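You operate a simulated robot arm through the tools that you are given. There is no shell and no other tool. Be economical: measure what you need, move in short steps, check, and stop when the job is done.

Carry out the task below with a simulated robot arm. There is one attempt and no reset: what you move stays moved.

TASK
Cure the round mould's resin with two bursts of the UV lamp.
Fine: mould on the lamp pad, lamp seated over it; afterwards lift the lamp back and put the hard cast on the desk mat.

The check looks at the end state, three seconds after you hand in, the way a careful person would. Anything else that was tipped, shoved, dropped, spilled or broken makes it a failure.

THE ROBOT
A 7-joint arm with a two-finger parallel gripper, fixed in place. Base frame: the origin is at the foot of the arm, x ahead of it, y to its left, z up. Lengths are in m, angles in degrees, forces in N, time in s.
With the tool pointing down near the work surface it reaches from about 0.3 to 0.74 m from the base axis. Its first joint turns from -115.0 to 115.0 degrees. Payload 3.91 kg.
The TCP is the grasp point between the finger pads, 0.03 m short of the fingertips. In the tool frame z runs along the fingers and y along their closing line. The gripper opens to 0.11 m. The fingers are 0.02 m wide and 0.01 m thick; the gripper's body (0.048 by 0.112 m) begins 0.055 m behind the TCP.
Orientation is that of the tool frame in the base frame, as [roll, pitch, yaw] about the fixed x, y, z axes, in that order (R = Rz(yaw) Ry(pitch) Rx(roll)). With the fingers straight down and closing along the base's y, the tool's x points along the base's -x, its y along +y and its z along -z.

THE INTERFACE
- The arm moves only by the tool step_arm. Its arguments are lists of equal length, an entry for each row: "slide": the shift along the tool's x, y, z in m, a list of three; "turn": the turn, a rotation vector about the tool's x, y, z in degrees, a list of three; "jaw": the opening, from 0 (shut) to 1 (fully open). In form: {"slide": [[x, y, z], ...], "turn": [[wx, wy, wz], ...], "jaw": [jaw, ...]}. A call has 1 to 12 rows; each row shifts and turns the commanded pose from where the row before left it, along the tool's axes as they then stand. Each row takes 0.2 s and may step no farther than 0.05 m and 8.6 degrees from the row before; otherwise, or with a gripper value out of range, the whole call is refused. A pose out of reach is approached as far as the arm can. The call stops where the force on the tool passes 40 N (or 10 N more than at its start, if that is more) or the arm is blocked; 0.2 s more then pass. Each finger travels about 0.108 m/s and halts on what it meets, pressing with about 38 N; the grip force reading is that of the motor and also rises with nothing between the fingers. The clock runs only during rows and for 0.2 s after the last one: add rows that do not move to give the fingers time. The reply holds the time, the measured pose of the TCP, the force on the tool along the base axes, the opening and the grip force, in the units named above and with some noise, and new pictures: "views" is both (left out), scene, wrist or none.
- Cameras (640 x 400 px; columns grow to the right, rows downward): "scene" is fixed at [0.0513, 0.6528, 1.5503]; the picture's right is [-0.47, -0.88, 0.00], its down [-0.77, 0.41, -0.49] and it looks along [0.43, -0.23, -0.87] (base axes); focal length 216 px, centre (320, 200). "wrist" rides on the gripper at [0.072, 0.017, -0.103] in the tool frame; the picture's right is [-0.23, 0.97, 0.00], its down [-0.76, -0.18, -0.62] and it looks along [-0.61, -0.14, 0.78] (tool axes); focal length 222 px, centre (320, 200). There is no depth. A picture from a camera that has moved, and an enlarged one, comes with that camera's place and axes in the base frame and with its lens.
- move_column(by): slides the trunk up (or, below 0, down) by that many m; the arm rides with it, the base frame stays. It gives what a move gives, with no picture.
- enlarge(camera, box): a new picture of the part [left, top, right, bottom] of that camera's present view, enlarged. The clock stands still meanwhile.
- close_job(): hands the job in; it is judged then, once.

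Work in short steps. Places have to be worked out from the pictures, the camera data and where the tool is seen: move nearer, look again, correct. Check each grasp and each placing, and mend what went wrong. You have 120 turns and 170 pictures in all, those below and enlarged ones among them. Open the gripper and draw the arm clear of the work before you hand the job in, unless the task says otherwise; then end with one line.

The tools are called after ">>>" as a command line: name --argument value ..., lists and objects as JSON in quotes. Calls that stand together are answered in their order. step_arm: Moves the arm, as the interface text tells. Its arguments: {"type":"object","properties":{"slide":{"type":"array"},"turn":{"type":"array"},"jaw":{"type":"array"},"views":{"type":"string","enum":["both","scene","wrist","none"]}},"required":["slide","turn","jaw"]} The other tools are called the same way: move_column (by) slides the trunk up or down; enlarge (camera, box) takes an enlarged picture of a part of a camera's view; close_job () hands the job in.

At the start:

```text
time_s: 0.0
tool_pos: [0.443, 0.1733, 1.2023]
tool_rot: [-179.9, 0.0, 180.0]
force: [0.1, -0.8, -0.6]
gripper_width: 0.11
grasp_force: 0.0
trunk travel left (down, up): [-0.8, 0.19]
```

scene: 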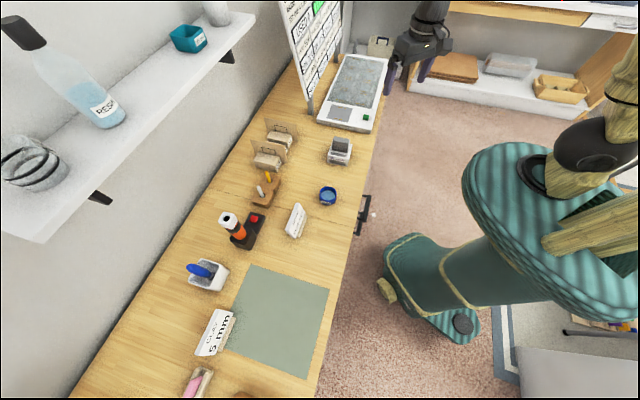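
wrist: 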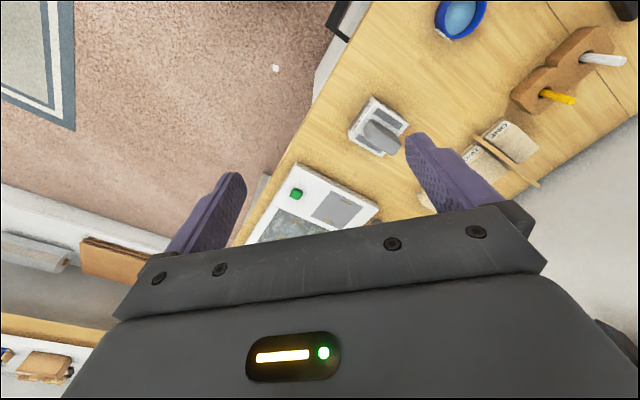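

The scene shows a desk with several small items; I enlarge to identify the lamp, pad, mould and mat.

>>> enlarge --camera "scene" --box '[180, 160, 380, 285]'

>>> enlarge --camera "scene" --box '[230, 0, 430, 180]'

>>> enlarge --camera "scene" --box '[140, 250, 360, 400]'

```text
3.20 times, centred on (280, 222) of scene
camera zoom: at [0.0513, 0.6528, 1.5503], right [-0.47, -0.88, 0.0], down [-0.77, 0.41, -0.49], along [0.43, -0.23, -0.87], focal length 690 px, centre (448, 128)
```

zoom: 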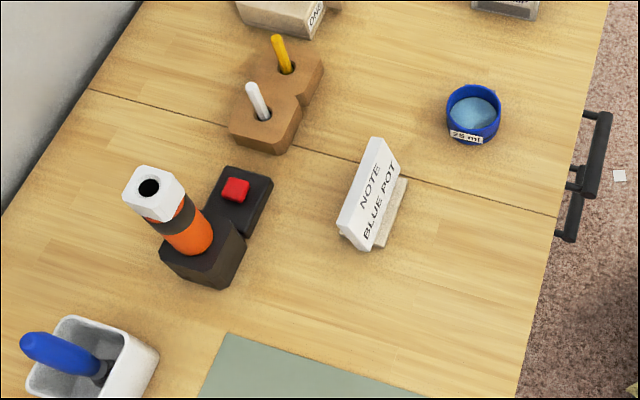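

```text
2.22 times, centred on (330, 90) of scene
camera zoom: at [0.0513, 0.6528, 1.5503], right [-0.47, -0.88, 0.0], down [-0.77, 0.41, -0.49], along [0.43, -0.23, -0.87], focal length 479 px, centre (298, 444)
```

zoom: 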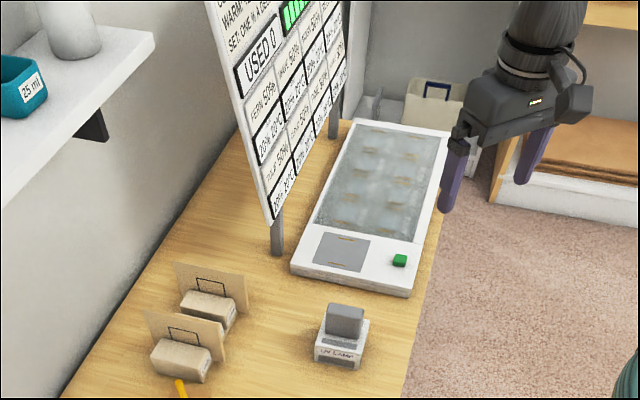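

```text
2.67 times, centred on (250, 325) of scene
camera zoom: at [0.0513, 0.6528, 1.5503], right [-0.47, -0.88, 0.0], down [-0.77, 0.41, -0.49], along [0.43, -0.23, -0.87], focal length 575 px, centre (507, -133)
```

zoom: 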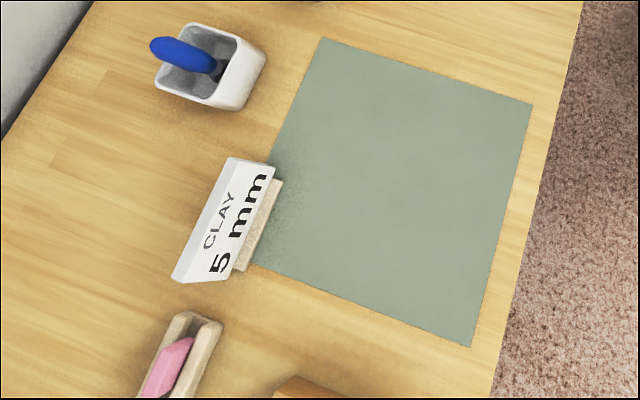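

Now I zoom in on the board, the tray with the green button, the lamp, and the notes.

>>> enlarge --camera "scene" --box '[270, 0, 370, 100]'

>>> enlarge --camera "scene" --box '[310, 50, 400, 170]'

>>> enlarge --camera "wrist" --box '[340, 0, 640, 200]'

>>> enlarge --camera "scene" --box '[310, 130, 370, 170]'

```text
4.00 times, centred on (320, 50) of scene
camera zoom: at [0.0513, 0.6528, 1.5503], right [-0.47, -0.88, 0.0], down [-0.77, 0.41, -0.49], along [0.43, -0.23, -0.87], focal length 862 px, centre (320, 800)
```

zoom: 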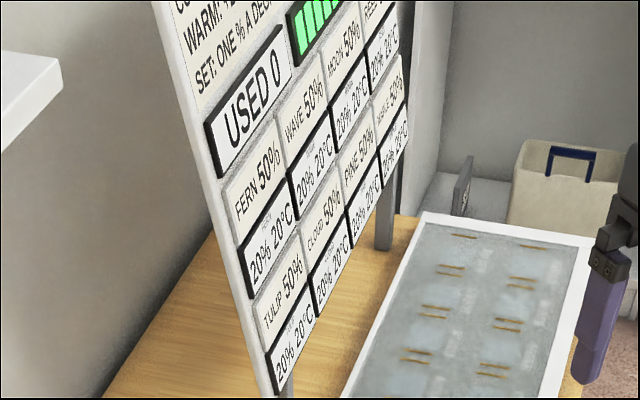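

```text
3.33 times, centred on (355, 110) of scene
camera zoom: at [0.0513, 0.6528, 1.5503], right [-0.47, -0.88, 0.0], down [-0.77, 0.41, -0.49], along [0.43, -0.23, -0.87], focal length 719 px, centre (203, 500)
```

zoom: 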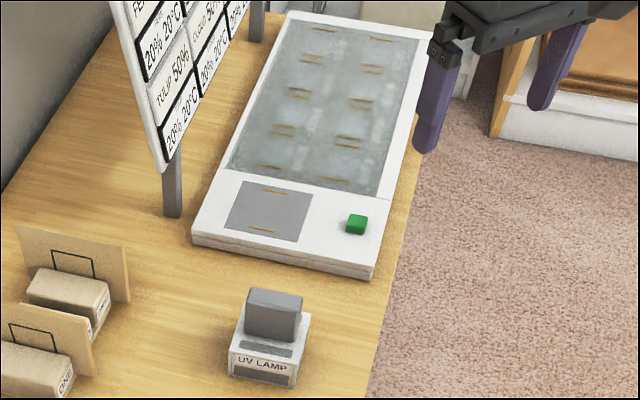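

```text
2.00 times, centred on (490, 100) of wrist
camera zoom: at [0.3709, 0.1912, 1.3059], right [0.23, 0.97, 0.0], down [0.76, -0.18, 0.62], along [0.61, -0.14, -0.78], focal length 444 px, centre (-20, 400)
```

zoom: 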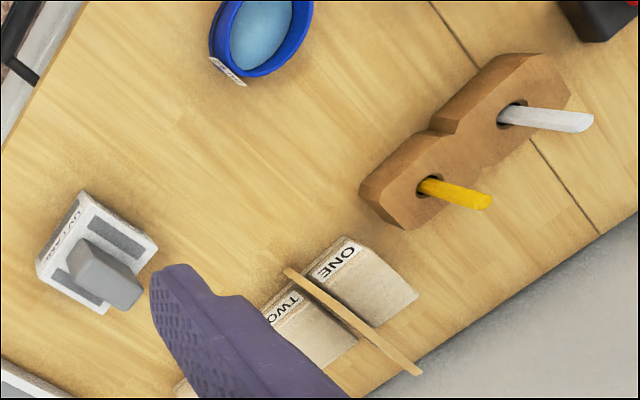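

```text
10.00 times, centred on (340, 150) of scene
camera zoom: at [0.0513, 0.6528, 1.5503], right [-0.47, -0.88, 0.0], down [-0.77, 0.41, -0.49], along [0.43, -0.23, -0.87], focal length 2156 px, centre (120, 700)
```

zoom: 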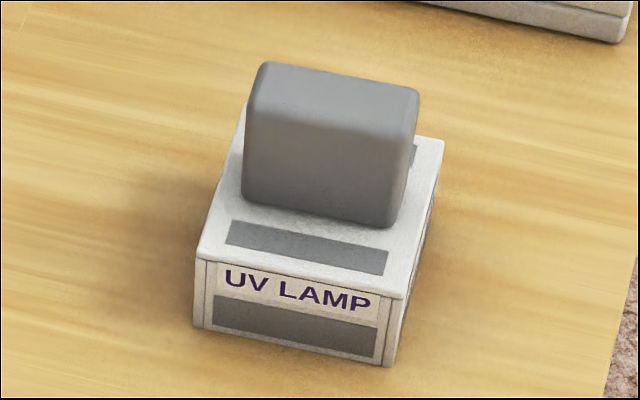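

I look closely at the blue pot, the note and the shelf to tell which object is the round mould.

>>> enlarge --camera "scene" --box '[312, 180, 344, 210]'

>>> enlarge --camera "scene" --box '[0, 0, 240, 240]'

>>> enlarge --camera "scene" --box '[280, 195, 320, 245]'

>>> enlarge --camera "scene" --box '[250, 115, 310, 175]'

>>> enlarge --camera "scene" --box '[275, 0, 345, 45]'

```text
13.33 times, centred on (328, 195) of scene
camera zoom: at [0.0513, 0.6528, 1.5503], right [-0.47, -0.88, 0.0], down [-0.77, 0.41, -0.49], along [0.43, -0.23, -0.87], focal length 2875 px, centre (213, 267)
```

zoom: 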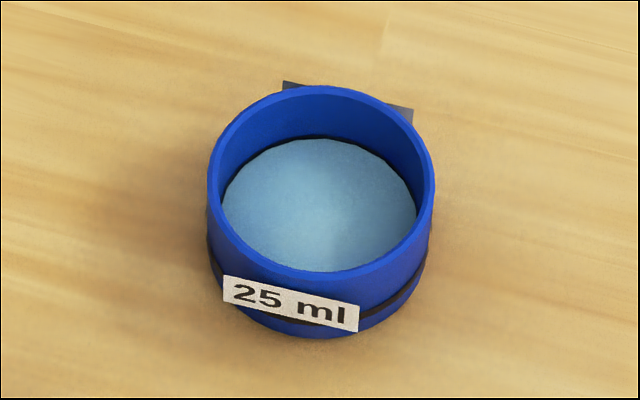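

```text
1.67 times, centred on (120, 120) of scene
camera zoom: at [0.0513, 0.6528, 1.5503], right [-0.47, -0.88, 0.0], down [-0.77, 0.41, -0.49], along [0.43, -0.23, -0.87], focal length 359 px, centre (653, 333)
```

zoom: 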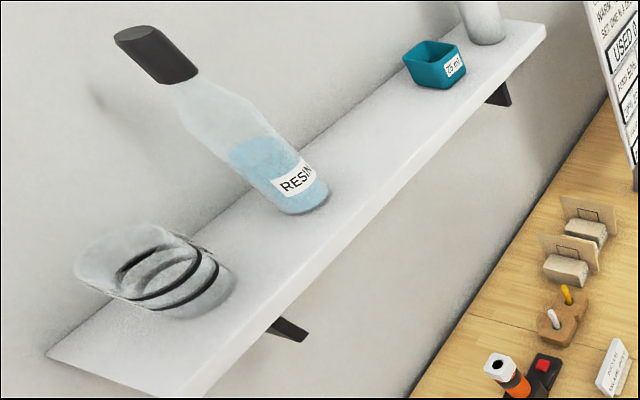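

```text
8.00 times, centred on (300, 220) of scene
camera zoom: at [0.0513, 0.6528, 1.5503], right [-0.47, -0.88, 0.0], down [-0.77, 0.41, -0.49], along [0.43, -0.23, -0.87], focal length 1725 px, centre (480, 40)
```

zoom: 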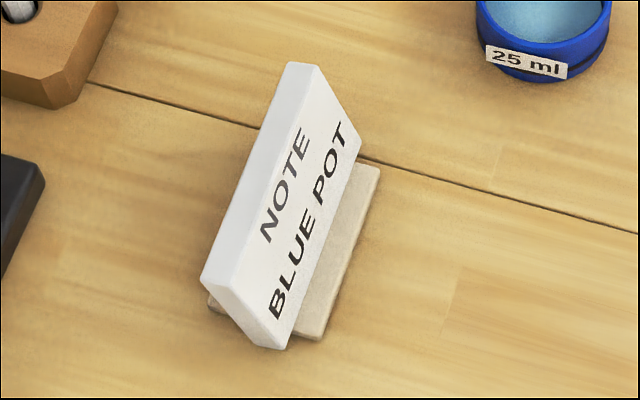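

```text
6.67 times, centred on (280, 145) of scene
camera zoom: at [0.0513, 0.6528, 1.5503], right [-0.47, -0.88, 0.0], down [-0.77, 0.41, -0.49], along [0.43, -0.23, -0.87], focal length 1438 px, centre (587, 567)
```

zoom: 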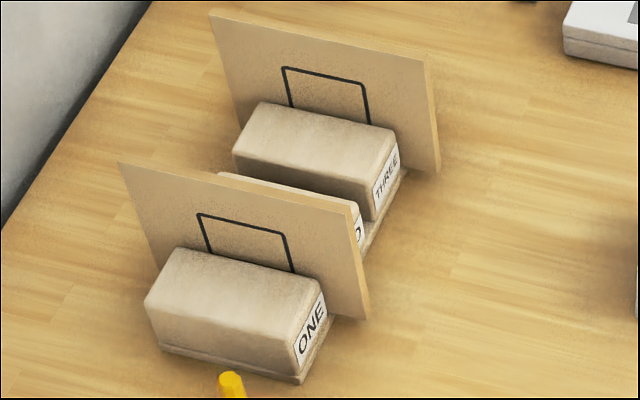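

```text
8.89 times, centred on (310, 22) of scene
camera zoom: at [0.0513, 0.6528, 1.5503], right [-0.47, -0.88, 0.0], down [-0.77, 0.41, -0.49], along [0.43, -0.23, -0.87], focal length 1917 px, centre (409, 1778)
```

zoom: 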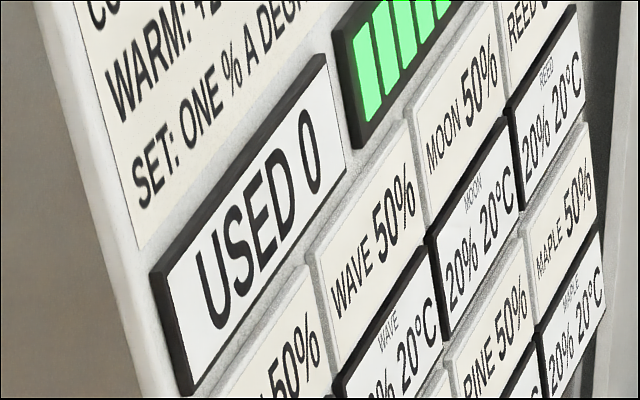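

The blue round pot (25 ml, with resin) at about (0.42, 0.42) is the round mould; the tray with the grey square looks like the lamp station. I tilt the wrist camera up to read the board.

>>> step_arm --slide '[[0, 0, 0], [0, 0, 0], [0, 0, 0], [0, 0, 0]]' --turn '[[0, -8.5, 0], [0, -8.5, 0], [0, -8.5, 0], [0, -8.5, 0]]' --jaw '[1, 1, 1, 1]'

```text
time_s: 1.0
tool_pos: [0.4422, 0.1743, 1.2031]
tool_rot: [179.9, 34.0, -179.9]
force: [-0.3, 0.1, 0.2]
gripper_width: 0.1099
grasp_force: 0.1
trunk travel left (down, up): [-0.8, 0.19]
camera wrist: at [0.3244, 0.1917, 1.2477], right [0.19, 0.97, 0.13], down [0.28, -0.18, 0.94], along [0.94, -0.14, -0.31], focal length 222 px, centre (320, 200)
```

scene: 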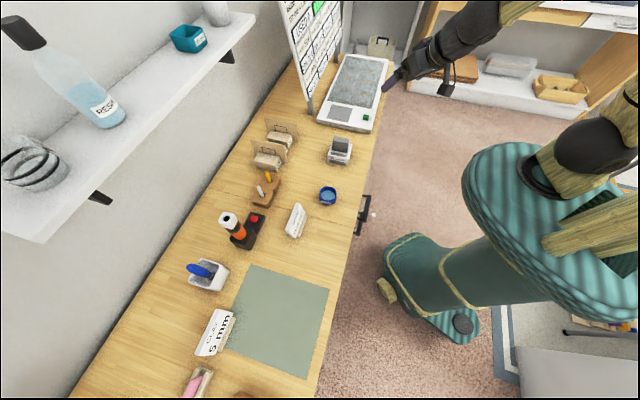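
wrist: 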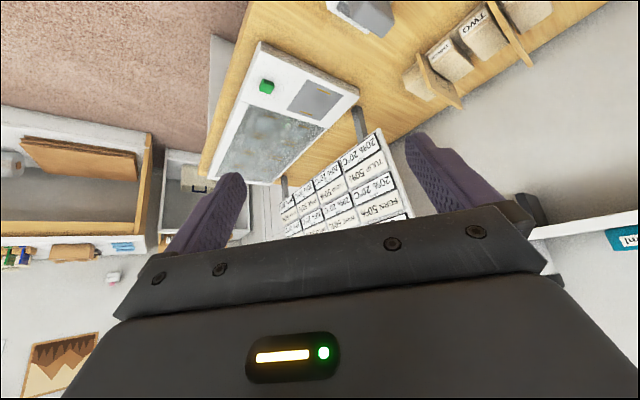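

The board is partly hidden by the gripper; I tilt further to bring it up in the picture.

>>> step_arm --slide '[[0, 0, 0], [0, 0, 0], [0, 0, 0], [0, 0, 0]]' --turn '[[0, -8.5, 0], [0, -8.5, 0], [0, -8.5, 0], [0, -8.5, 0]]' --jaw '[1, 1, 1, 1]' --views "wrist"

```text
time_s: 2.0
tool_pos: [0.4548, 0.184, 1.2068]
tool_rot: [-179.9, 68.0, -179.9]
force: [0.2, 0.4, 0.8]
gripper_width: 0.1102
grasp_force: 0.1
out of reach, approached as far as the arm can: row 4
trunk travel left (down, up): [-0.8, 0.19]
camera wrist: at [0.3313, 0.2016, 1.1772], right [0.09, 0.97, 0.21], down [-0.29, -0.18, 0.94], along [0.95, -0.14, 0.27], focal length 222 px, centre (320, 200)
```

wrist: 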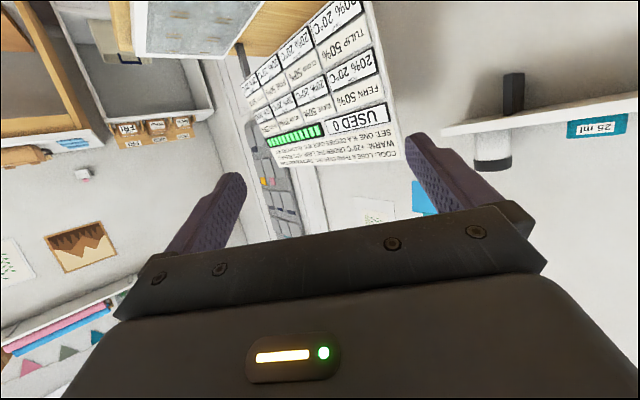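

>>> enlarge --camera "wrist" --box '[240, 80, 410, 180]'

>>> enlarge --camera "wrist" --box '[320, 110, 405, 170]'

```text
3.76 times, centred on (325, 130) of wrist
camera zoom: at [0.3313, 0.2016, 1.1772], right [0.09, 0.97, 0.21], down [-0.29, -0.18, 0.94], along [0.95, -0.14, 0.27], focal length 836 px, centre (301, 464)
```

zoom: 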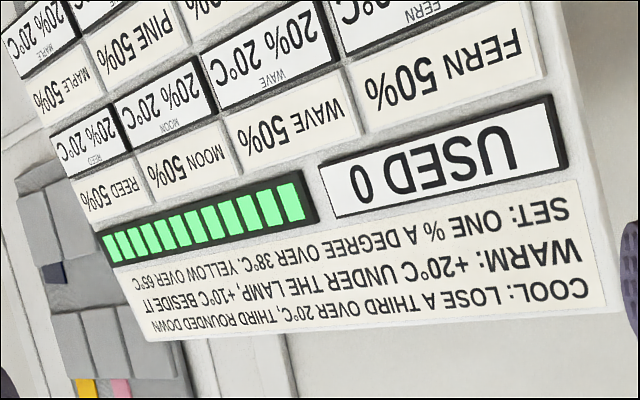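

```text
6.67 times, centred on (362, 140) of wrist
camera zoom: at [0.3313, 0.2016, 1.1772], right [0.09, 0.97, 0.21], down [-0.29, -0.18, 0.94], along [0.95, -0.14, 0.27], focal length 1481 px, centre (37, 600)
```

zoom: 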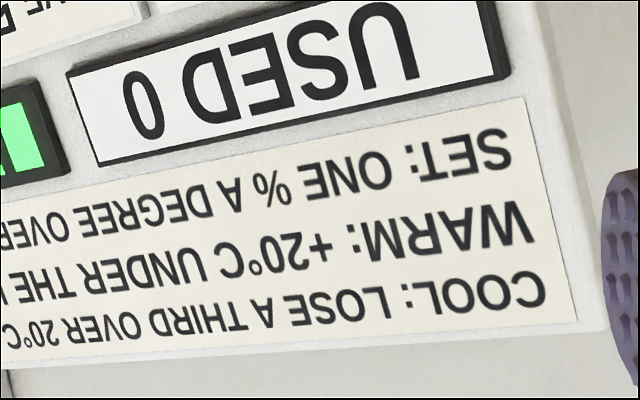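

The board concerns the tray's eight cells; I level the tool again, moving it so that the wrist camera looks at the lamp and tray.

>>> step_arm --slide '[[0, 0, 0], [0, 0, 0], [0, 0, 0], [0, 0, 0], [0, 0, 0], [0, 0, 0], [0, 0, 0], [0, 0, 0], [-0.04, 0, 0.05], [-0.04, 0, 0.05]]' --turn '[[0, 8.5, 0], [0, 8.5, 0], [0, 8.5, 0], [0, 8.5, 0], [0, 8.5, 0], [0, 8.5, 0], [0, 8.5, 0], [0, 8.5, 0], [0, 0, 0], [0, 0, 0]]' --jaw '[1, 1, 1, 1, 1, 1, 1, 1, 1, 1]' --views "wrist"

```text
refused: row 9 steps farther than a row can; nothing moved
```

>>> step_arm --slide '[[0, 0, 0], [0, 0, 0], [0, 0, 0], [0, 0, 0], [0, 0, 0], [0, 0, 0], [0, 0, 0], [0, 0, 0], [-0.03, 0, 0.03], [-0.03, 0, 0.03], [0, 0, 0.04]]' --turn '[[0, 8.5, 0], [0, 8.5, 0], [0, 8.5, 0], [0, 8.5, 0], [0, 8.5, 0], [0, 8.5, 0], [0, 8.5, 0], [0, 8.5, 0], [0, 0, 0], [0, 0, 0], [0, 0, 0]]' --jaw '[1, 1, 1, 1, 1, 1, 1, 1, 1, 1, 1]' --views "wrist"

```text
time_s: 4.4
tool_pos: [0.5134, 0.1841, 1.1063]
tool_rot: [-179.9, 0.0, 180.0]
force: [0.6, -0.2, -0.3]
gripper_width: 0.1101
grasp_force: 0.1
trunk travel left (down, up): [-0.8, 0.19]
camera wrist: at [0.4412, 0.2016, 1.2092], right [0.23, 0.97, 0.0], down [0.76, -0.18, 0.62], along [0.61, -0.14, -0.78], focal length 222 px, centre (320, 200)
```

wrist: 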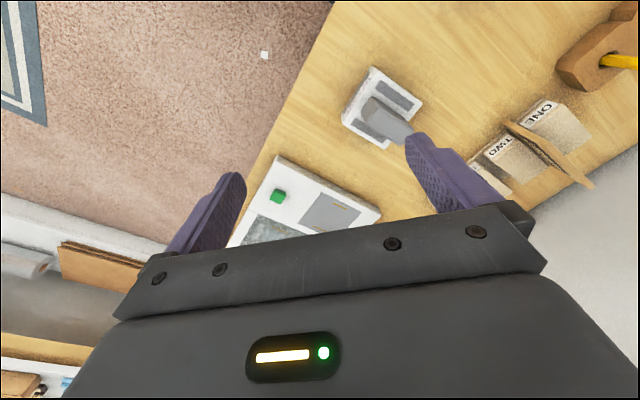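

>>> enlarge --camera "wrist" --box '[230, 140, 400, 250]'

>>> enlarge --camera "wrist" --box '[330, 60, 430, 150]'

```text
3.64 times, centred on (315, 195) of wrist
camera zoom: at [0.4412, 0.2016, 1.2092], right [0.23, 0.97, 0.0], down [0.76, -0.18, 0.62], along [0.61, -0.14, -0.78], focal length 808 px, centre (338, 218)
```

zoom: 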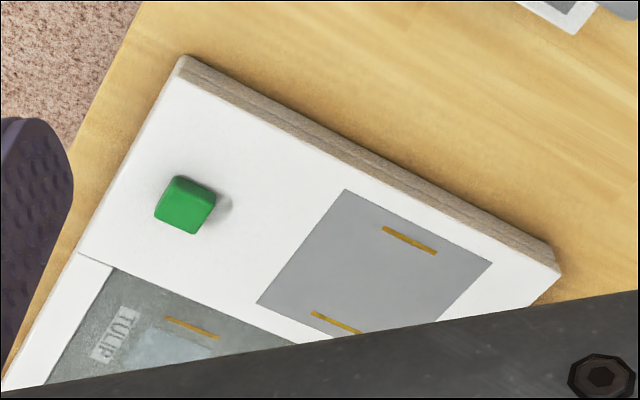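

```text
4.44 times, centred on (380, 105) of wrist
camera zoom: at [0.4412, 0.2016, 1.2092], right [0.23, 0.97, 0.0], down [0.76, -0.18, 0.62], along [0.61, -0.14, -0.78], focal length 987 px, centre (53, 622)
```

zoom: 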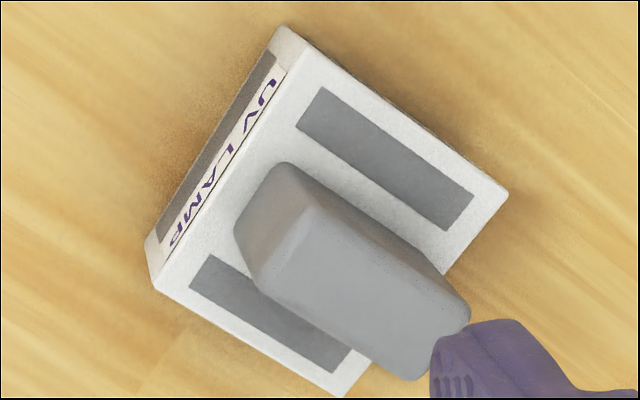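

The grey square (≈0.11 m, centre about (0.805, 0.141), contacts in it) is the lamp pad, with the green button at about (0.707, 0.048). The tray is turned ~43°. I turn the tool to match and test the reach above the pad at a safe height.

>>> step_arm --slide '[[0, 0, 0], [0, 0, 0], [0, 0, 0], [0, 0, 0], [0, 0, 0], [-0.0307, -0.038, 0], [-0.0307, -0.038, 0], [-0.0307, -0.038, 0], [-0.0307, -0.038, 0], [-0.0307, -0.038, 0], [-0.0307, -0.038, 0]]' --turn '[[0, 0, -8.52], [0, 0, -8.52], [0, 0, -8.52], [0, 0, -8.52], [0, 0, -8.52], [0, 0, 0], [0, 0, 0], [0, 0, 0], [0, 0, 0], [0, 0, 0], [0, 0, 0]]' --jaw '[1, 1, 1, 1, 1, 1, 1, 1, 1, 1, 1]'

```text
time_s: 6.8
tool_pos: [0.7439, 0.1245, 1.1008]
tool_rot: [179.9, -0.1, -137.3]
force: [-0.5, -0.5, 1.0]
gripper_width: 0.11
grasp_force: 0.0
out of reach, approached as far as the arm can: row 10, 11
trunk travel left (down, up): [-0.8, 0.19]
camera wrist: at [0.6801, 0.0882, 1.2037], right [-0.49, 0.87, 0.0], down [0.68, 0.38, 0.62], along [0.54, 0.31, -0.78], focal length 222 px, centre (320, 200)
```

scene: 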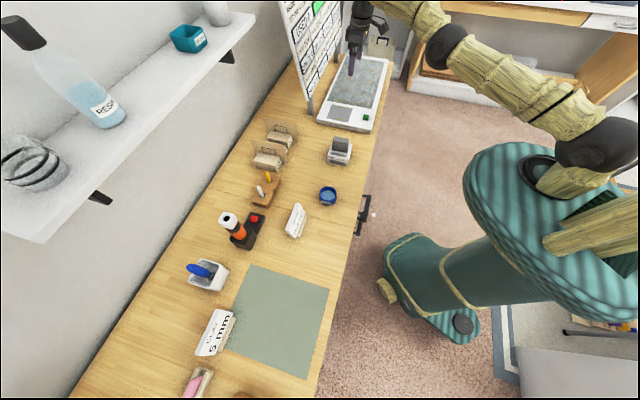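
wrist: 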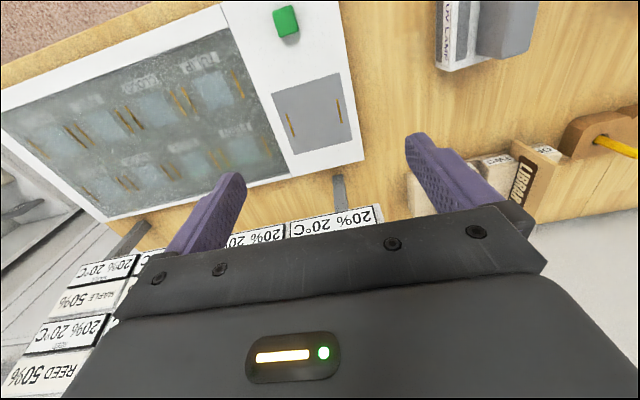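

Tool-down reach ends at r≈0.754 while the pad lies at r≈0.81, so I'll need to tilt the tool about its closing line. First I go look at the pot more closely.

>>> step_arm --slide '[[0.0148, 0.0465, 0], [0.0148, 0.0465, 0], [0.0148, 0.0465, 0], [0.0148, 0.0465, 0], [0.0148, 0.0465, 0], [0.0148, 0.0465, 0], [0.0148, 0.0465, 0], [0.0148, 0.0465, 0], [0.0148, 0.0465, 0], [0.0148, 0.0465, 0], [0, 0, 0.05], [0, 0, 0.05]]' --turn '[[0, 0, 0], [0, 0, 0], [0, 0, 0], [0, 0, 0], [0, 0, 0], [0, 0, 0], [0, 0, 0], [0, 0, 0], [0, 0, 0], [0, 0, 0], [0, 0, 0], [0, 0, 0]]' --jaw '[1, 1, 1, 1, 1, 1, 1, 1, 1, 1, 1, 1]' --views "wrist"

```text
time_s: 9.4
tool_pos: [0.5634, 0.4867, 1.0422]
tool_rot: [179.9, -0.1, -137.5]
force: [0.3, 0.5, -0.5]
gripper_width: 0.11
grasp_force: 0.0
out of reach, approached as far as the arm can: row 1, 2, 3, 4, 5, 6, 7, 8, 9, 10, 11, 12
trunk travel left (down, up): [-0.8, 0.19]
camera wrist: at [0.4997, 0.4507, 1.145], right [-0.49, 0.87, 0.0], down [0.68, 0.39, 0.62], along [0.54, 0.31, -0.78], focal length 222 px, centre (320, 200)
```

wrist: 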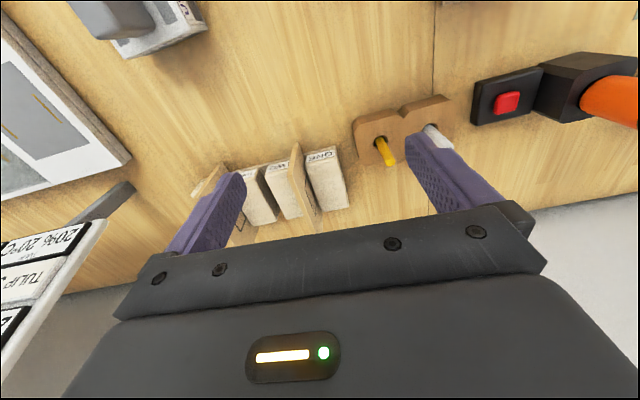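

The reading is not where I commanded; I hold still to see what the commanded pose is.

>>> step_arm --slide '[[0, 0, 0], [0, 0, 0]]' --turn '[[0, 0, 0], [0, 0, 0]]' --jaw '[1, 1]' --views "none"

```text
time_s: 10.0
tool_pos: [0.5648, 0.4865, 1.0431]
tool_rot: [-180.0, 0.0, -137.4]
force: [0.8, 0.6, 0.9]
gripper_width: 0.1102
grasp_force: 0.1
trunk travel left (down, up): [-0.8, 0.19]
```

The commanded pose is clamped at the reach limit; I pull straight back inward (tool +x) to leave the stretched posture.

>>> step_arm --slide '[[0.03, 0, 0], [0.04, 0, 0], [0.04, 0, 0], [0.04, 0, 0]]' --turn '[[0, 0, 0], [0, 0, 0], [0, 0, 0], [0, 0, 0]]' --jaw '[1, 1, 1, 1]' --views "none"

```text
time_s: 11.0
tool_pos: [0.5643, 0.486, 1.0442]
tool_rot: [-180.0, 0.0, -137.4]
force: [0.5, 0.6, 0.6]
gripper_width: 0.11
grasp_force: 0.1
out of reach, approached as far as the arm can: row 1, 2, 3, 4
trunk travel left (down, up): [-0.8, 0.19]
```

The arm is stuck stretched straight; I try a combined lift and tilt to bend the elbow.

>>> step_arm --slide '[[0, 0, -0.04], [0, 0, -0.04], [0, 0, -0.04]]' --turn '[[0, 0, 0], [0, 0, 0], [0, 0, 0]]' --jaw '[1, 1, 1]' --views "scene"

```text
time_s: 11.8
tool_pos: [0.5509, 0.4766, 1.1626]
tool_rot: [-179.9, 0.1, -137.4]
force: [0.3, -0.2, -0.1]
gripper_width: 0.11
grasp_force: 0.1
out of reach, approached as far as the arm can: row 2, 3
trunk travel left (down, up): [-0.8, 0.19]
```

scene: 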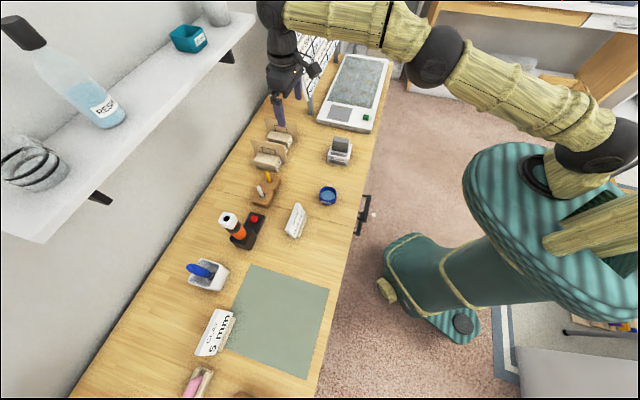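

It moved up; now I try inward again combined with a bit more lift and a pitch.

>>> step_arm --slide '[[0.02, 0, -0.03], [0.03, 0, -0.03], [0.04, 0, 0], [0.04, 0, 0]]' --turn '[[0, 6, 0], [0, 0, 0], [0, 0, 0], [0, -6, 0]]' --jaw '[1, 1, 1, 1]' --views "none"

```text
time_s: 12.8
tool_pos: [0.5277, 0.4577, 1.2614]
tool_rot: [179.9, 0.0, -137.5]
force: [-0.1, 0.0, -0.5]
gripper_width: 0.1102
grasp_force: 0.1
out of reach, approached as far as the arm can: row 1, 2, 3, 4
trunk travel left (down, up): [-0.8, 0.19]
```

Still stretched; I try larger inward steps mixed with a yaw turn to break the straight posture.

>>> step_arm --slide '[[0.05, 0, 0], [0.05, 0, 0], [0.0, 0.04, 0.02], [0.03, -0.03, 0.02], [0.05, 0, 0]]' --turn '[[0, 0, 8], [0, -8, 0], [8, 0, 0], [0, 8, 0], [-8, 0, -8]]' --jaw '[1, 1, 1, 1, 1]' --views "scene"

```text
refused: row 5 steps farther than a row can; nothing moved
```

>>> step_arm --slide '[[0.05, 0, 0], [0.05, 0, 0], [0.0, 0.04, 0.02], [0.03, -0.03, 0.02], [0.05, 0, 0]]' --turn '[[0, 0, 8], [0, -8, 0], [8, 0, 0], [0, 8, 0], [-8, 0, 0]]' --jaw '[1, 1, 1, 1, 1]' --views "scene"

```text
time_s: 14.0
tool_pos: [0.454, 0.4326, 1.2676]
tool_rot: [179.9, 0.5, -146.6]
force: [0.6, -0.7, 0.1]
gripper_width: 0.1102
grasp_force: 0.0
out of reach, approached as far as the arm can: row 1, 2, 3
trunk travel left (down, up): [-0.8, 0.19]
```

scene: 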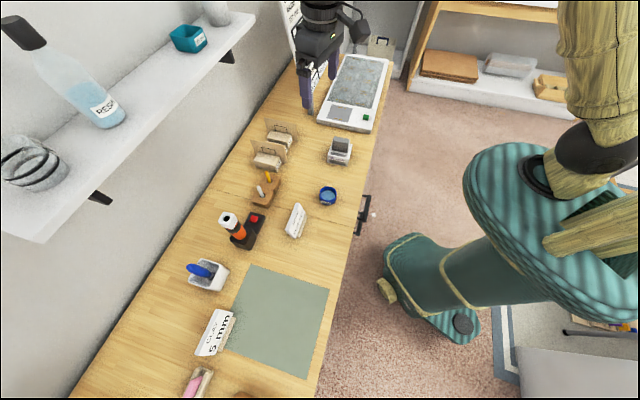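

The elbow is bent again; lesson: stay inside reach and use tilt. Now I go to a viewing pose for the pot.

>>> step_arm --slide '[[0, 0, 0], [0, 0, 0], [0.024, 0.007, 0.042], [0.024, 0.007, 0.042], [0.024, 0.007, 0.042], [0.024, 0.007, 0.042], [0.024, 0.007, 0.042], [0.024, 0.007, 0.042]]' --turn '[[0, 0, -4.6], [0, 0, -4.6], [0, 0, 0], [0, 0, 0], [0, 0, 0], [0, 0, 0], [0, 0, 0], [0, 0, 0]]' --jaw '[1, 1, 1, 1, 1, 1, 1, 1]' --views "wrist"

```text
time_s: 15.8
tool_pos: [0.3235, 0.3663, 1.011]
tool_rot: [179.9, 0.1, -137.4]
force: [-0.5, -0.5, -0.1]
gripper_width: 0.1102
grasp_force: 0.1
trunk travel left (down, up): [-0.8, 0.19]
camera wrist: at [0.2582, 0.3296, 1.1138], right [-0.49, 0.87, 0.0], down [0.68, 0.38, 0.62], along [0.54, 0.31, -0.78], focal length 222 px, centre (320, 200)
```

wrist: 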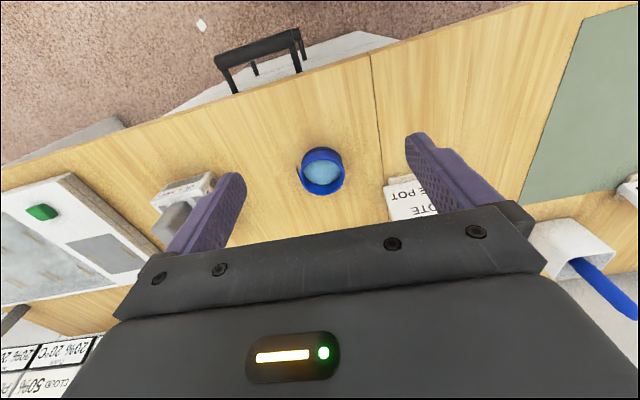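

>>> enlarge --camera "wrist" --box '[280, 135, 360, 205]'

>>> enlarge --camera "wrist" --box '[140, 165, 240, 250]'

```text
5.71 times, centred on (320, 170) of wrist
camera zoom: at [0.2582, 0.3296, 1.1138], right [-0.49, 0.87, 0.0], down [0.68, 0.38, 0.62], along [0.54, 0.31, -0.78], focal length 1269 px, centre (320, 371)
```

zoom: 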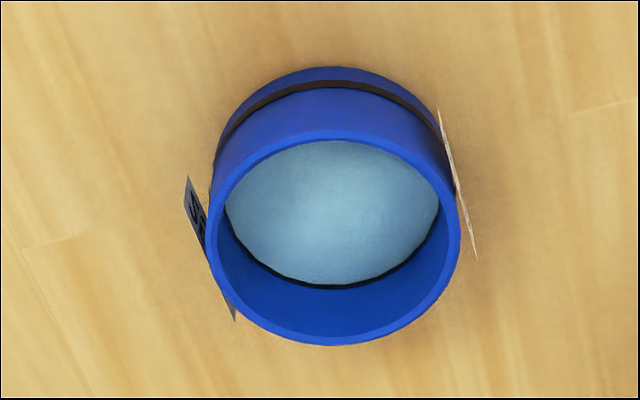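

```text
4.71 times, centred on (190, 208) of wrist
camera zoom: at [0.2582, 0.3296, 1.1138], right [-0.49, 0.87, 0.0], down [0.68, 0.38, 0.62], along [0.54, 0.31, -0.78], focal length 1045 px, centre (932, 165)
```

zoom: 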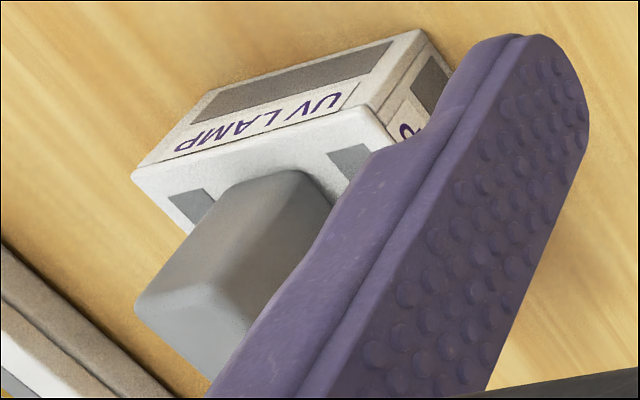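

The pot is ~0.065 m wide and 0.036 m high, centre ≈ (0.412, 0.423); the lamp (~0.09 m, handle on top) is at ≈ (0.577, 0.273), axes at 45°. I set yaw −135° and tilt the tool 30° about the closing line (needed for the pad's reach), then hover over the pot.

>>> step_arm --slide '[[0, 0, 0], [0, 0, 0], [0, 0, 0], [0, 0, 0], [0, 0, 0], [-0.0133, -0.0075, 0.0388], [-0.0133, -0.0075, 0.0388], [-0.0133, -0.0075, 0.0388]]' --turn '[[0, 0, -2.4], [0, -7.5, 0], [0, -7.5, 0], [0, -7.5, 0], [0, -7.5, 0], [0, 0, 0], [0, 0, 0], [0, 0, 0]]' --jaw '[1, 1, 1, 1, 1, 1, 1, 1]'

```text
time_s: 17.6
tool_pos: [0.406, 0.416, 0.9309]
tool_rot: [179.9, 30.0, -135.0]
force: [-0.2, -0.3, -0.7]
gripper_width: 0.1099
grasp_force: 0.0
trunk travel left (down, up): [-0.8, 0.19]
camera wrist: at [0.3134, 0.3478, 0.9825], right [-0.55, 0.83, 0.12], down [0.37, 0.12, 0.92], along [0.75, 0.55, -0.37], focal length 222 px, centre (320, 200)
```

scene: 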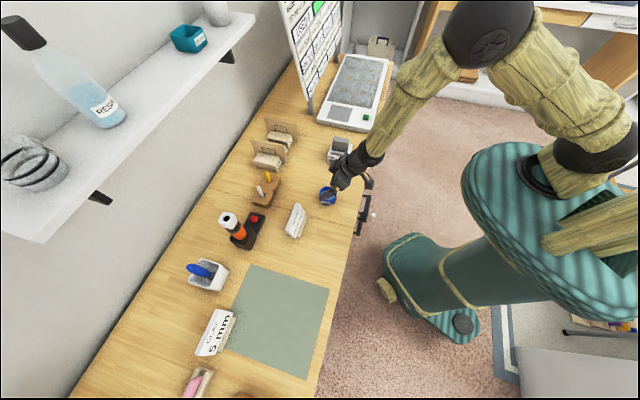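
wrist: 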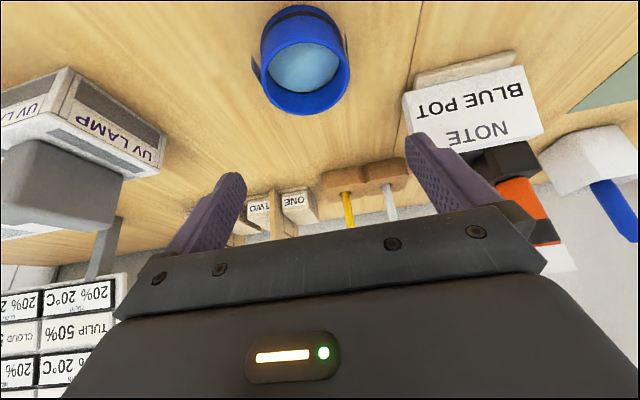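

I zoom in on the pot to refine its place relative to the tool.

>>> enlarge --camera "wrist" --box '[230, 0, 380, 130]'

```text
3.08 times, centred on (305, 65) of wrist
camera zoom: at [0.3134, 0.3478, 0.9825], right [-0.55, 0.83, 0.12], down [0.37, 0.12, 0.92], along [0.75, 0.55, -0.37], focal length 684 px, centre (366, 615)
```

zoom: 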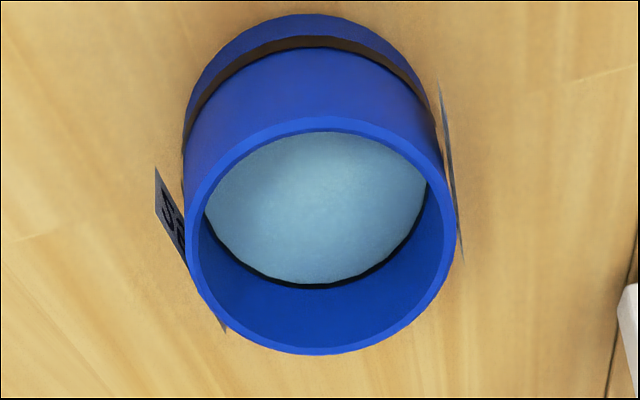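

Pot centre lies 5 mm ahead of the TCP along the tilt and centred laterally; I descend around it.

>>> step_arm --slide '[[0.0125, 0, 0.0195], [0.0125, 0, 0.0195], [0.0125, 0, 0.0195], [0.0125, 0, 0.019]]' --turn '[[0, 0, 0], [0, 0, 0], [0, 0, 0], [0, 0, 0]]' --jaw '[1, 1, 1, 1]'

```text
time_s: 18.6
tool_pos: [0.4029, 0.4132, 0.8371]
tool_rot: [179.9, 30.1, -135.0]
force: [0.2, 0.6, -0.9]
gripper_width: 0.1099
grasp_force: 0.1
trunk travel left (down, up): [-0.8, 0.19]
camera wrist: at [0.3096, 0.3445, 0.8904], right [-0.55, 0.83, 0.11], down [0.37, 0.12, 0.92], along [0.75, 0.55, -0.37], focal length 222 px, centre (320, 200)
```

scene: 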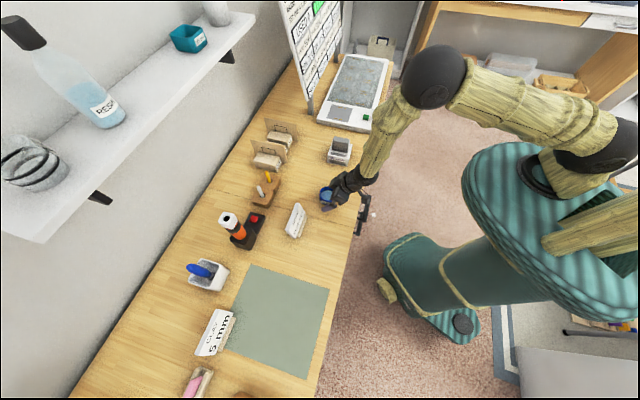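
wrist: 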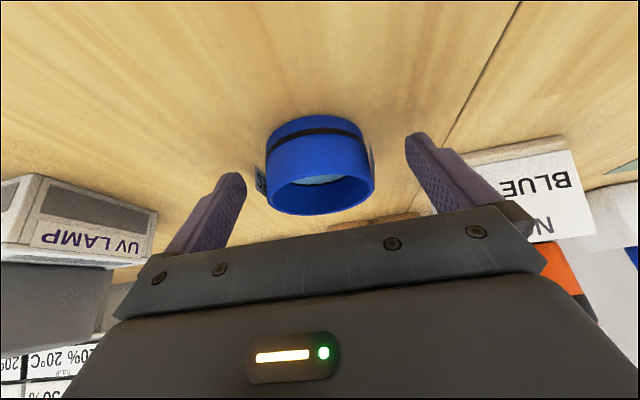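

The pot sits between the fingers; I close on it.

>>> step_arm --slide '[[0, 0, 0], [0, 0, 0], [0, 0, 0], [0, 0, 0], [0, 0, 0]]' --turn '[[0, 0, 0], [0, 0, 0], [0, 0, 0], [0, 0, 0], [0, 0, 0]]' --jaw '[0.8, 0.65, 0.55, 0.5, 0.5]' --views "wrist"

```text
time_s: 19.8
tool_pos: [0.4024, 0.4136, 0.8374]
tool_rot: [179.9, 30.2, -135.0]
force: [-0.4, -1.1, 0.1]
gripper_width: 0.0643
grasp_force: 37.6
trunk travel left (down, up): [-0.8, 0.19]
camera wrist: at [0.3094, 0.3446, 0.8908], right [-0.55, 0.83, 0.12], down [0.37, 0.12, 0.92], along [0.75, 0.55, -0.37], focal length 222 px, centre (320, 200)
```

wrist: 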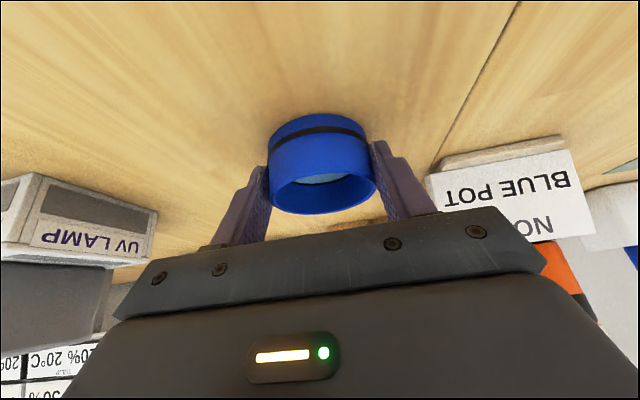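

Gripped firmly (0.064 m). I lift straight up gently.

>>> step_arm --slide '[[-0.005, 0, -0.00866], [-0.01, 0, -0.0173], [-0.0125, 0, -0.02165], [-0.0125, 0, -0.02165], [-0.0125, 0, -0.02165], [-0.0125, 0, -0.02165], [-0.005, 0, -0.00866]]' --turn '[[0, 0, 0], [0, 0, 0], [0, 0, 0], [0, 0, 0], [0, 0, 0], [0, 0, 0], [0, 0, 0]]' --jaw '[0.5, 0.5, 0.5, 0.5, 0.5, 0.5, 0.5]'

```text
time_s: 21.4
tool_pos: [0.4018, 0.4122, 0.9787]
tool_rot: [179.8, 30.2, -135.0]
force: [-0.8, -1.1, -0.5]
gripper_width: 0.0642
grasp_force: 38.2
trunk travel left (down, up): [-0.8, 0.19]
camera wrist: at [0.3091, 0.344, 1.0311], right [-0.55, 0.83, 0.12], down [0.37, 0.12, 0.92], along [0.75, 0.55, -0.37], focal length 222 px, centre (320, 200)
```

scene: 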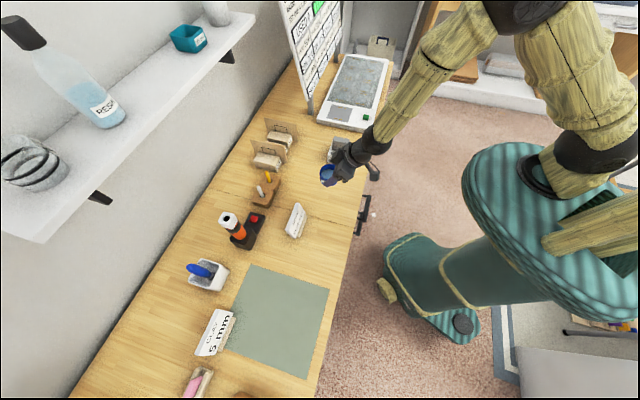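
wrist: 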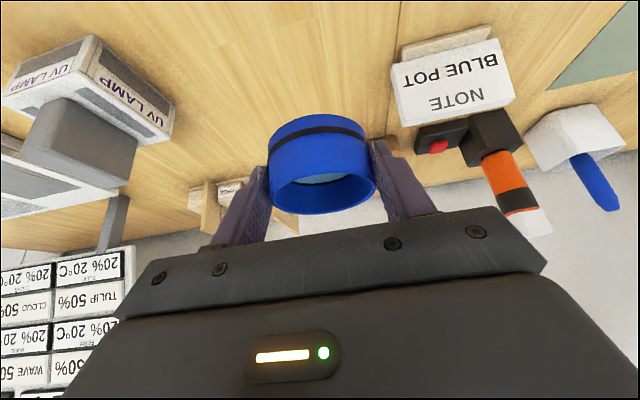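

Pot is level and held. I rise a little more and carry it along the desk toward the pad, over the lamp with clearance.

>>> step_arm --slide '[[-0.01, 0, -0.0173], [-0.01, 0, -0.0173], [0, -0.02, 0], [0, -0.035, 0], [0, -0.04, 0], [0, -0.04, 0], [0, -0.04, 0], [0, -0.04, 0], [0, -0.04, 0], [0, -0.04, 0], [0, -0.035, 0], [0, -0.02, 0]]' --turn '[[0, 0, 0], [0, 0, 0], [0, 0, 0], [0, 0, 0], [0, 0, 0], [0, 0, 0], [0, 0, 0], [0, 0, 0], [0, 0, 0], [0, 0, 0], [0, 0, 0], [0, 0, 0]]' --jaw '[0.5, 0.5, 0.5, 0.5, 0.5, 0.5, 0.5, 0.5, 0.5, 0.5, 0.5, 0.5]'

```text
time_s: 24.0
tool_pos: [0.6499, 0.166, 1.0172]
tool_rot: [179.9, 30.1, -134.9]
force: [0.6, 0.5, -1.7]
gripper_width: 0.0646
grasp_force: 38.1
trunk travel left (down, up): [-0.8, 0.19]
camera wrist: at [0.5574, 0.0971, 1.0705], right [-0.55, 0.83, 0.12], down [0.37, 0.12, 0.92], along [0.75, 0.55, -0.37], focal length 222 px, centre (320, 200)
```

scene: 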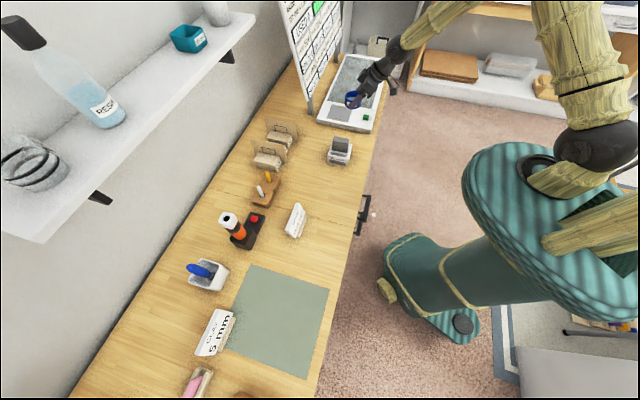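
wrist: 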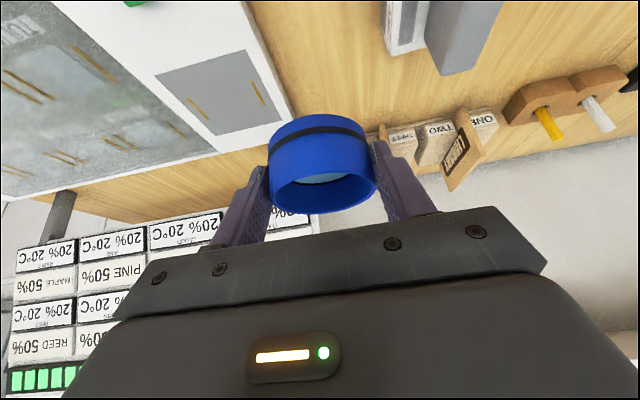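

I zoom in on the pad to fix its centre relative to the tool.

>>> enlarge --camera "wrist" --box '[140, 30, 300, 140]'

```text
3.64 times, centred on (220, 85) of wrist
camera zoom: at [0.5574, 0.0971, 1.0705], right [-0.55, 0.83, 0.12], down [0.37, 0.12, 0.92], along [0.75, 0.55, -0.37], focal length 808 px, centre (684, 618)
```

zoom: 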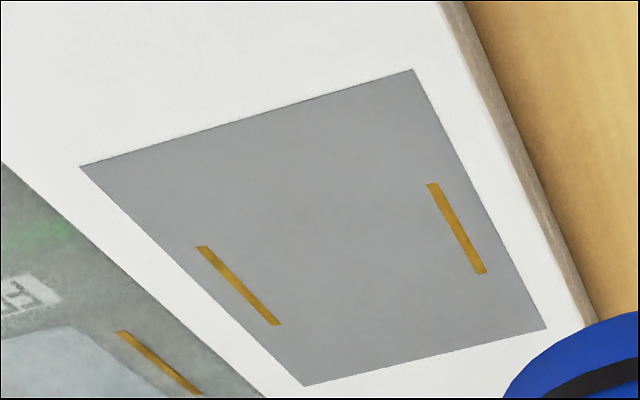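

The pad is exactly aligned at 45°, its centre 0.088 m ahead (u) and −0.121 m sideways of the TCP. I move over it at this height.

>>> step_arm --slide '[[-0.0114, -0.0201, 0.0066], [-0.0114, -0.0201, 0.0066], [-0.0114, -0.0201, 0.0066], [-0.0114, -0.0201, 0.0066], [-0.0114, -0.0202, 0.0066], [-0.0114, -0.0202, 0.0066]]' --turn '[[0, 0, 0], [0, 0, 0], [0, 0, 0], [0, 0, 0], [0, 0, 0], [0, 0, 0]]' --jaw '[0.5, 0.5, 0.5, 0.5, 0.5, 0.5]'

```text
time_s: 25.4
tool_pos: [0.7907, 0.137, 1.017]
tool_rot: [179.9, 30.1, -135.0]
force: [0.0, 0.7, -0.5]
gripper_width: 0.0644
grasp_force: 37.9
trunk travel left (down, up): [-0.8, 0.19]
camera wrist: at [0.6987, 0.0678, 1.0693], right [-0.55, 0.83, 0.12], down [0.37, 0.12, 0.92], along [0.75, 0.55, -0.37], focal length 222 px, centre (320, 200)
```

scene: 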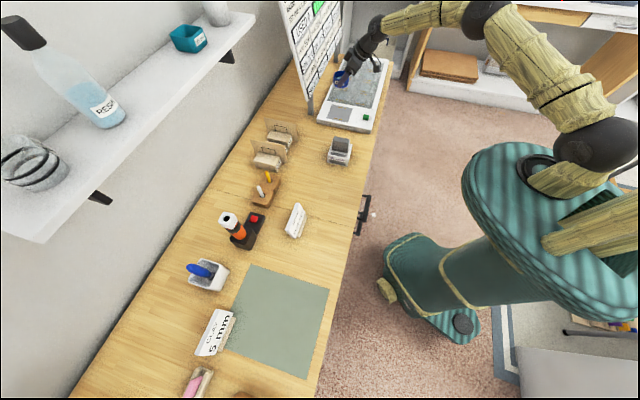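
wrist: 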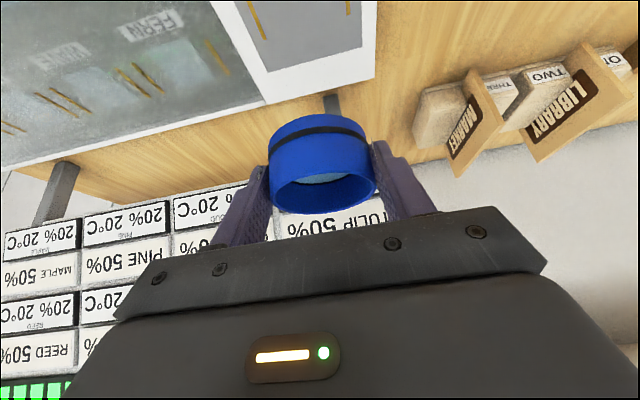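

Reached with margin; I lower the trunk so the arm keeps this posture while descending.

>>> move_column --by -0.11

>>> step_arm --slide '[[0, 0, 0]]' --turn '[[0, 0, 0]]' --jaw '[0.5]'

```text
time_s: 26.8
tool_pos: [0.7905, 0.1368, 0.9076]
tool_rot: [179.9, 30.2, -135.0]
force: [-0.7, 0.5, -1.0]
gripper_width: 0.0643
grasp_force: 37.7
trunk travel left (down, up): [-0.69, 0.3]
```

```text
time_s: 27.2
tool_pos: [0.7909, 0.1353, 0.9059]
tool_rot: [179.9, 30.1, -135.0]
force: [-0.7, -0.1, -0.4]
gripper_width: 0.0643
grasp_force: 38.0
trunk travel left (down, up): [-0.69, 0.3]
camera wrist: at [0.698, 0.0676, 0.9599], right [-0.55, 0.83, 0.12], down [0.37, 0.12, 0.92], along [0.75, 0.55, -0.37], focal length 222 px, centre (320, 200)
```

scene: 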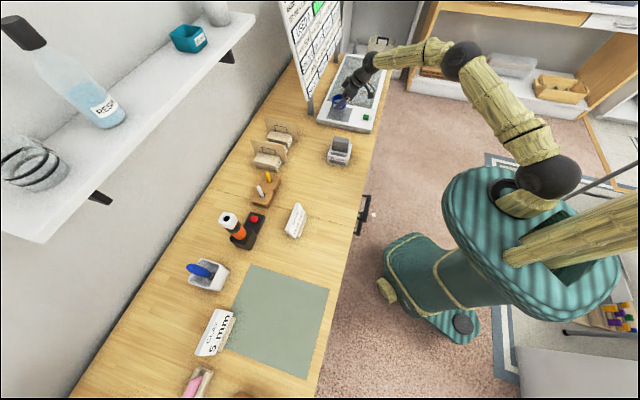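
wrist: 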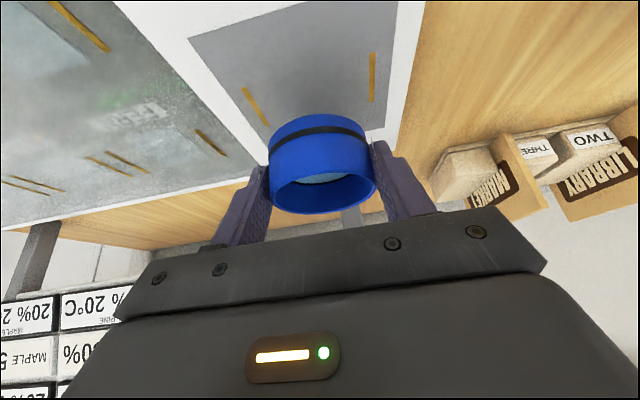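

Contacts show the pot ~2 mm off in v only; I correct it and descend to just above the pad.

>>> step_arm --slide '[[0.007, 0.0007, 0.0114], [0.007, 0.0007, 0.0114], [0.007, 0.0006, 0.0114], [0.001, 0, 0.00173], [0, 0, 0]]' --turn '[[0, 0, 0], [0, 0, 0], [0, 0, 0], [0, 0, 0], [0, 0, 0]]' --jaw '[0.5, 0.5, 0.5, 0.5, 0.5]'

```text
time_s: 28.4
tool_pos: [0.7883, 0.1384, 0.868]
tool_rot: [-179.9, 30.4, -134.9]
force: [1.2, -0.2, 17.0]
gripper_width: 0.0644
grasp_force: 38.2
trunk travel left (down, up): [-0.69, 0.3]
camera wrist: at [0.6952, 0.0685, 0.9209], right [-0.55, 0.83, 0.11], down [0.37, 0.12, 0.92], along [0.75, 0.55, -0.37], focal length 222 px, centre (320, 200)
```

scene: 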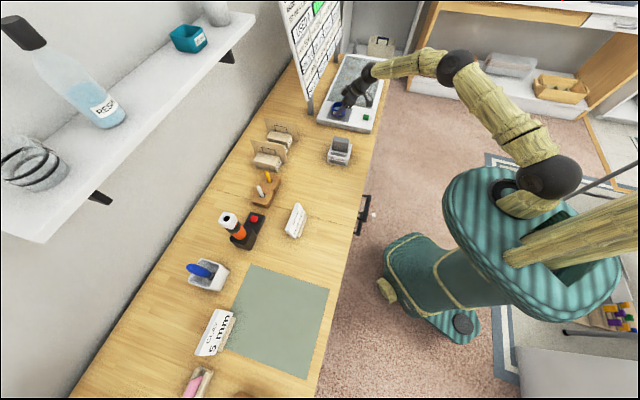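
wrist: 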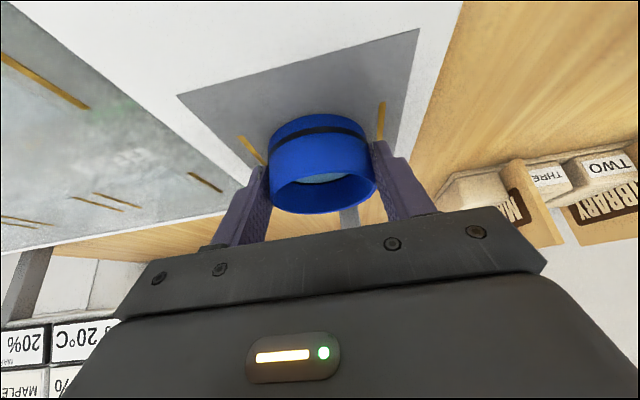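

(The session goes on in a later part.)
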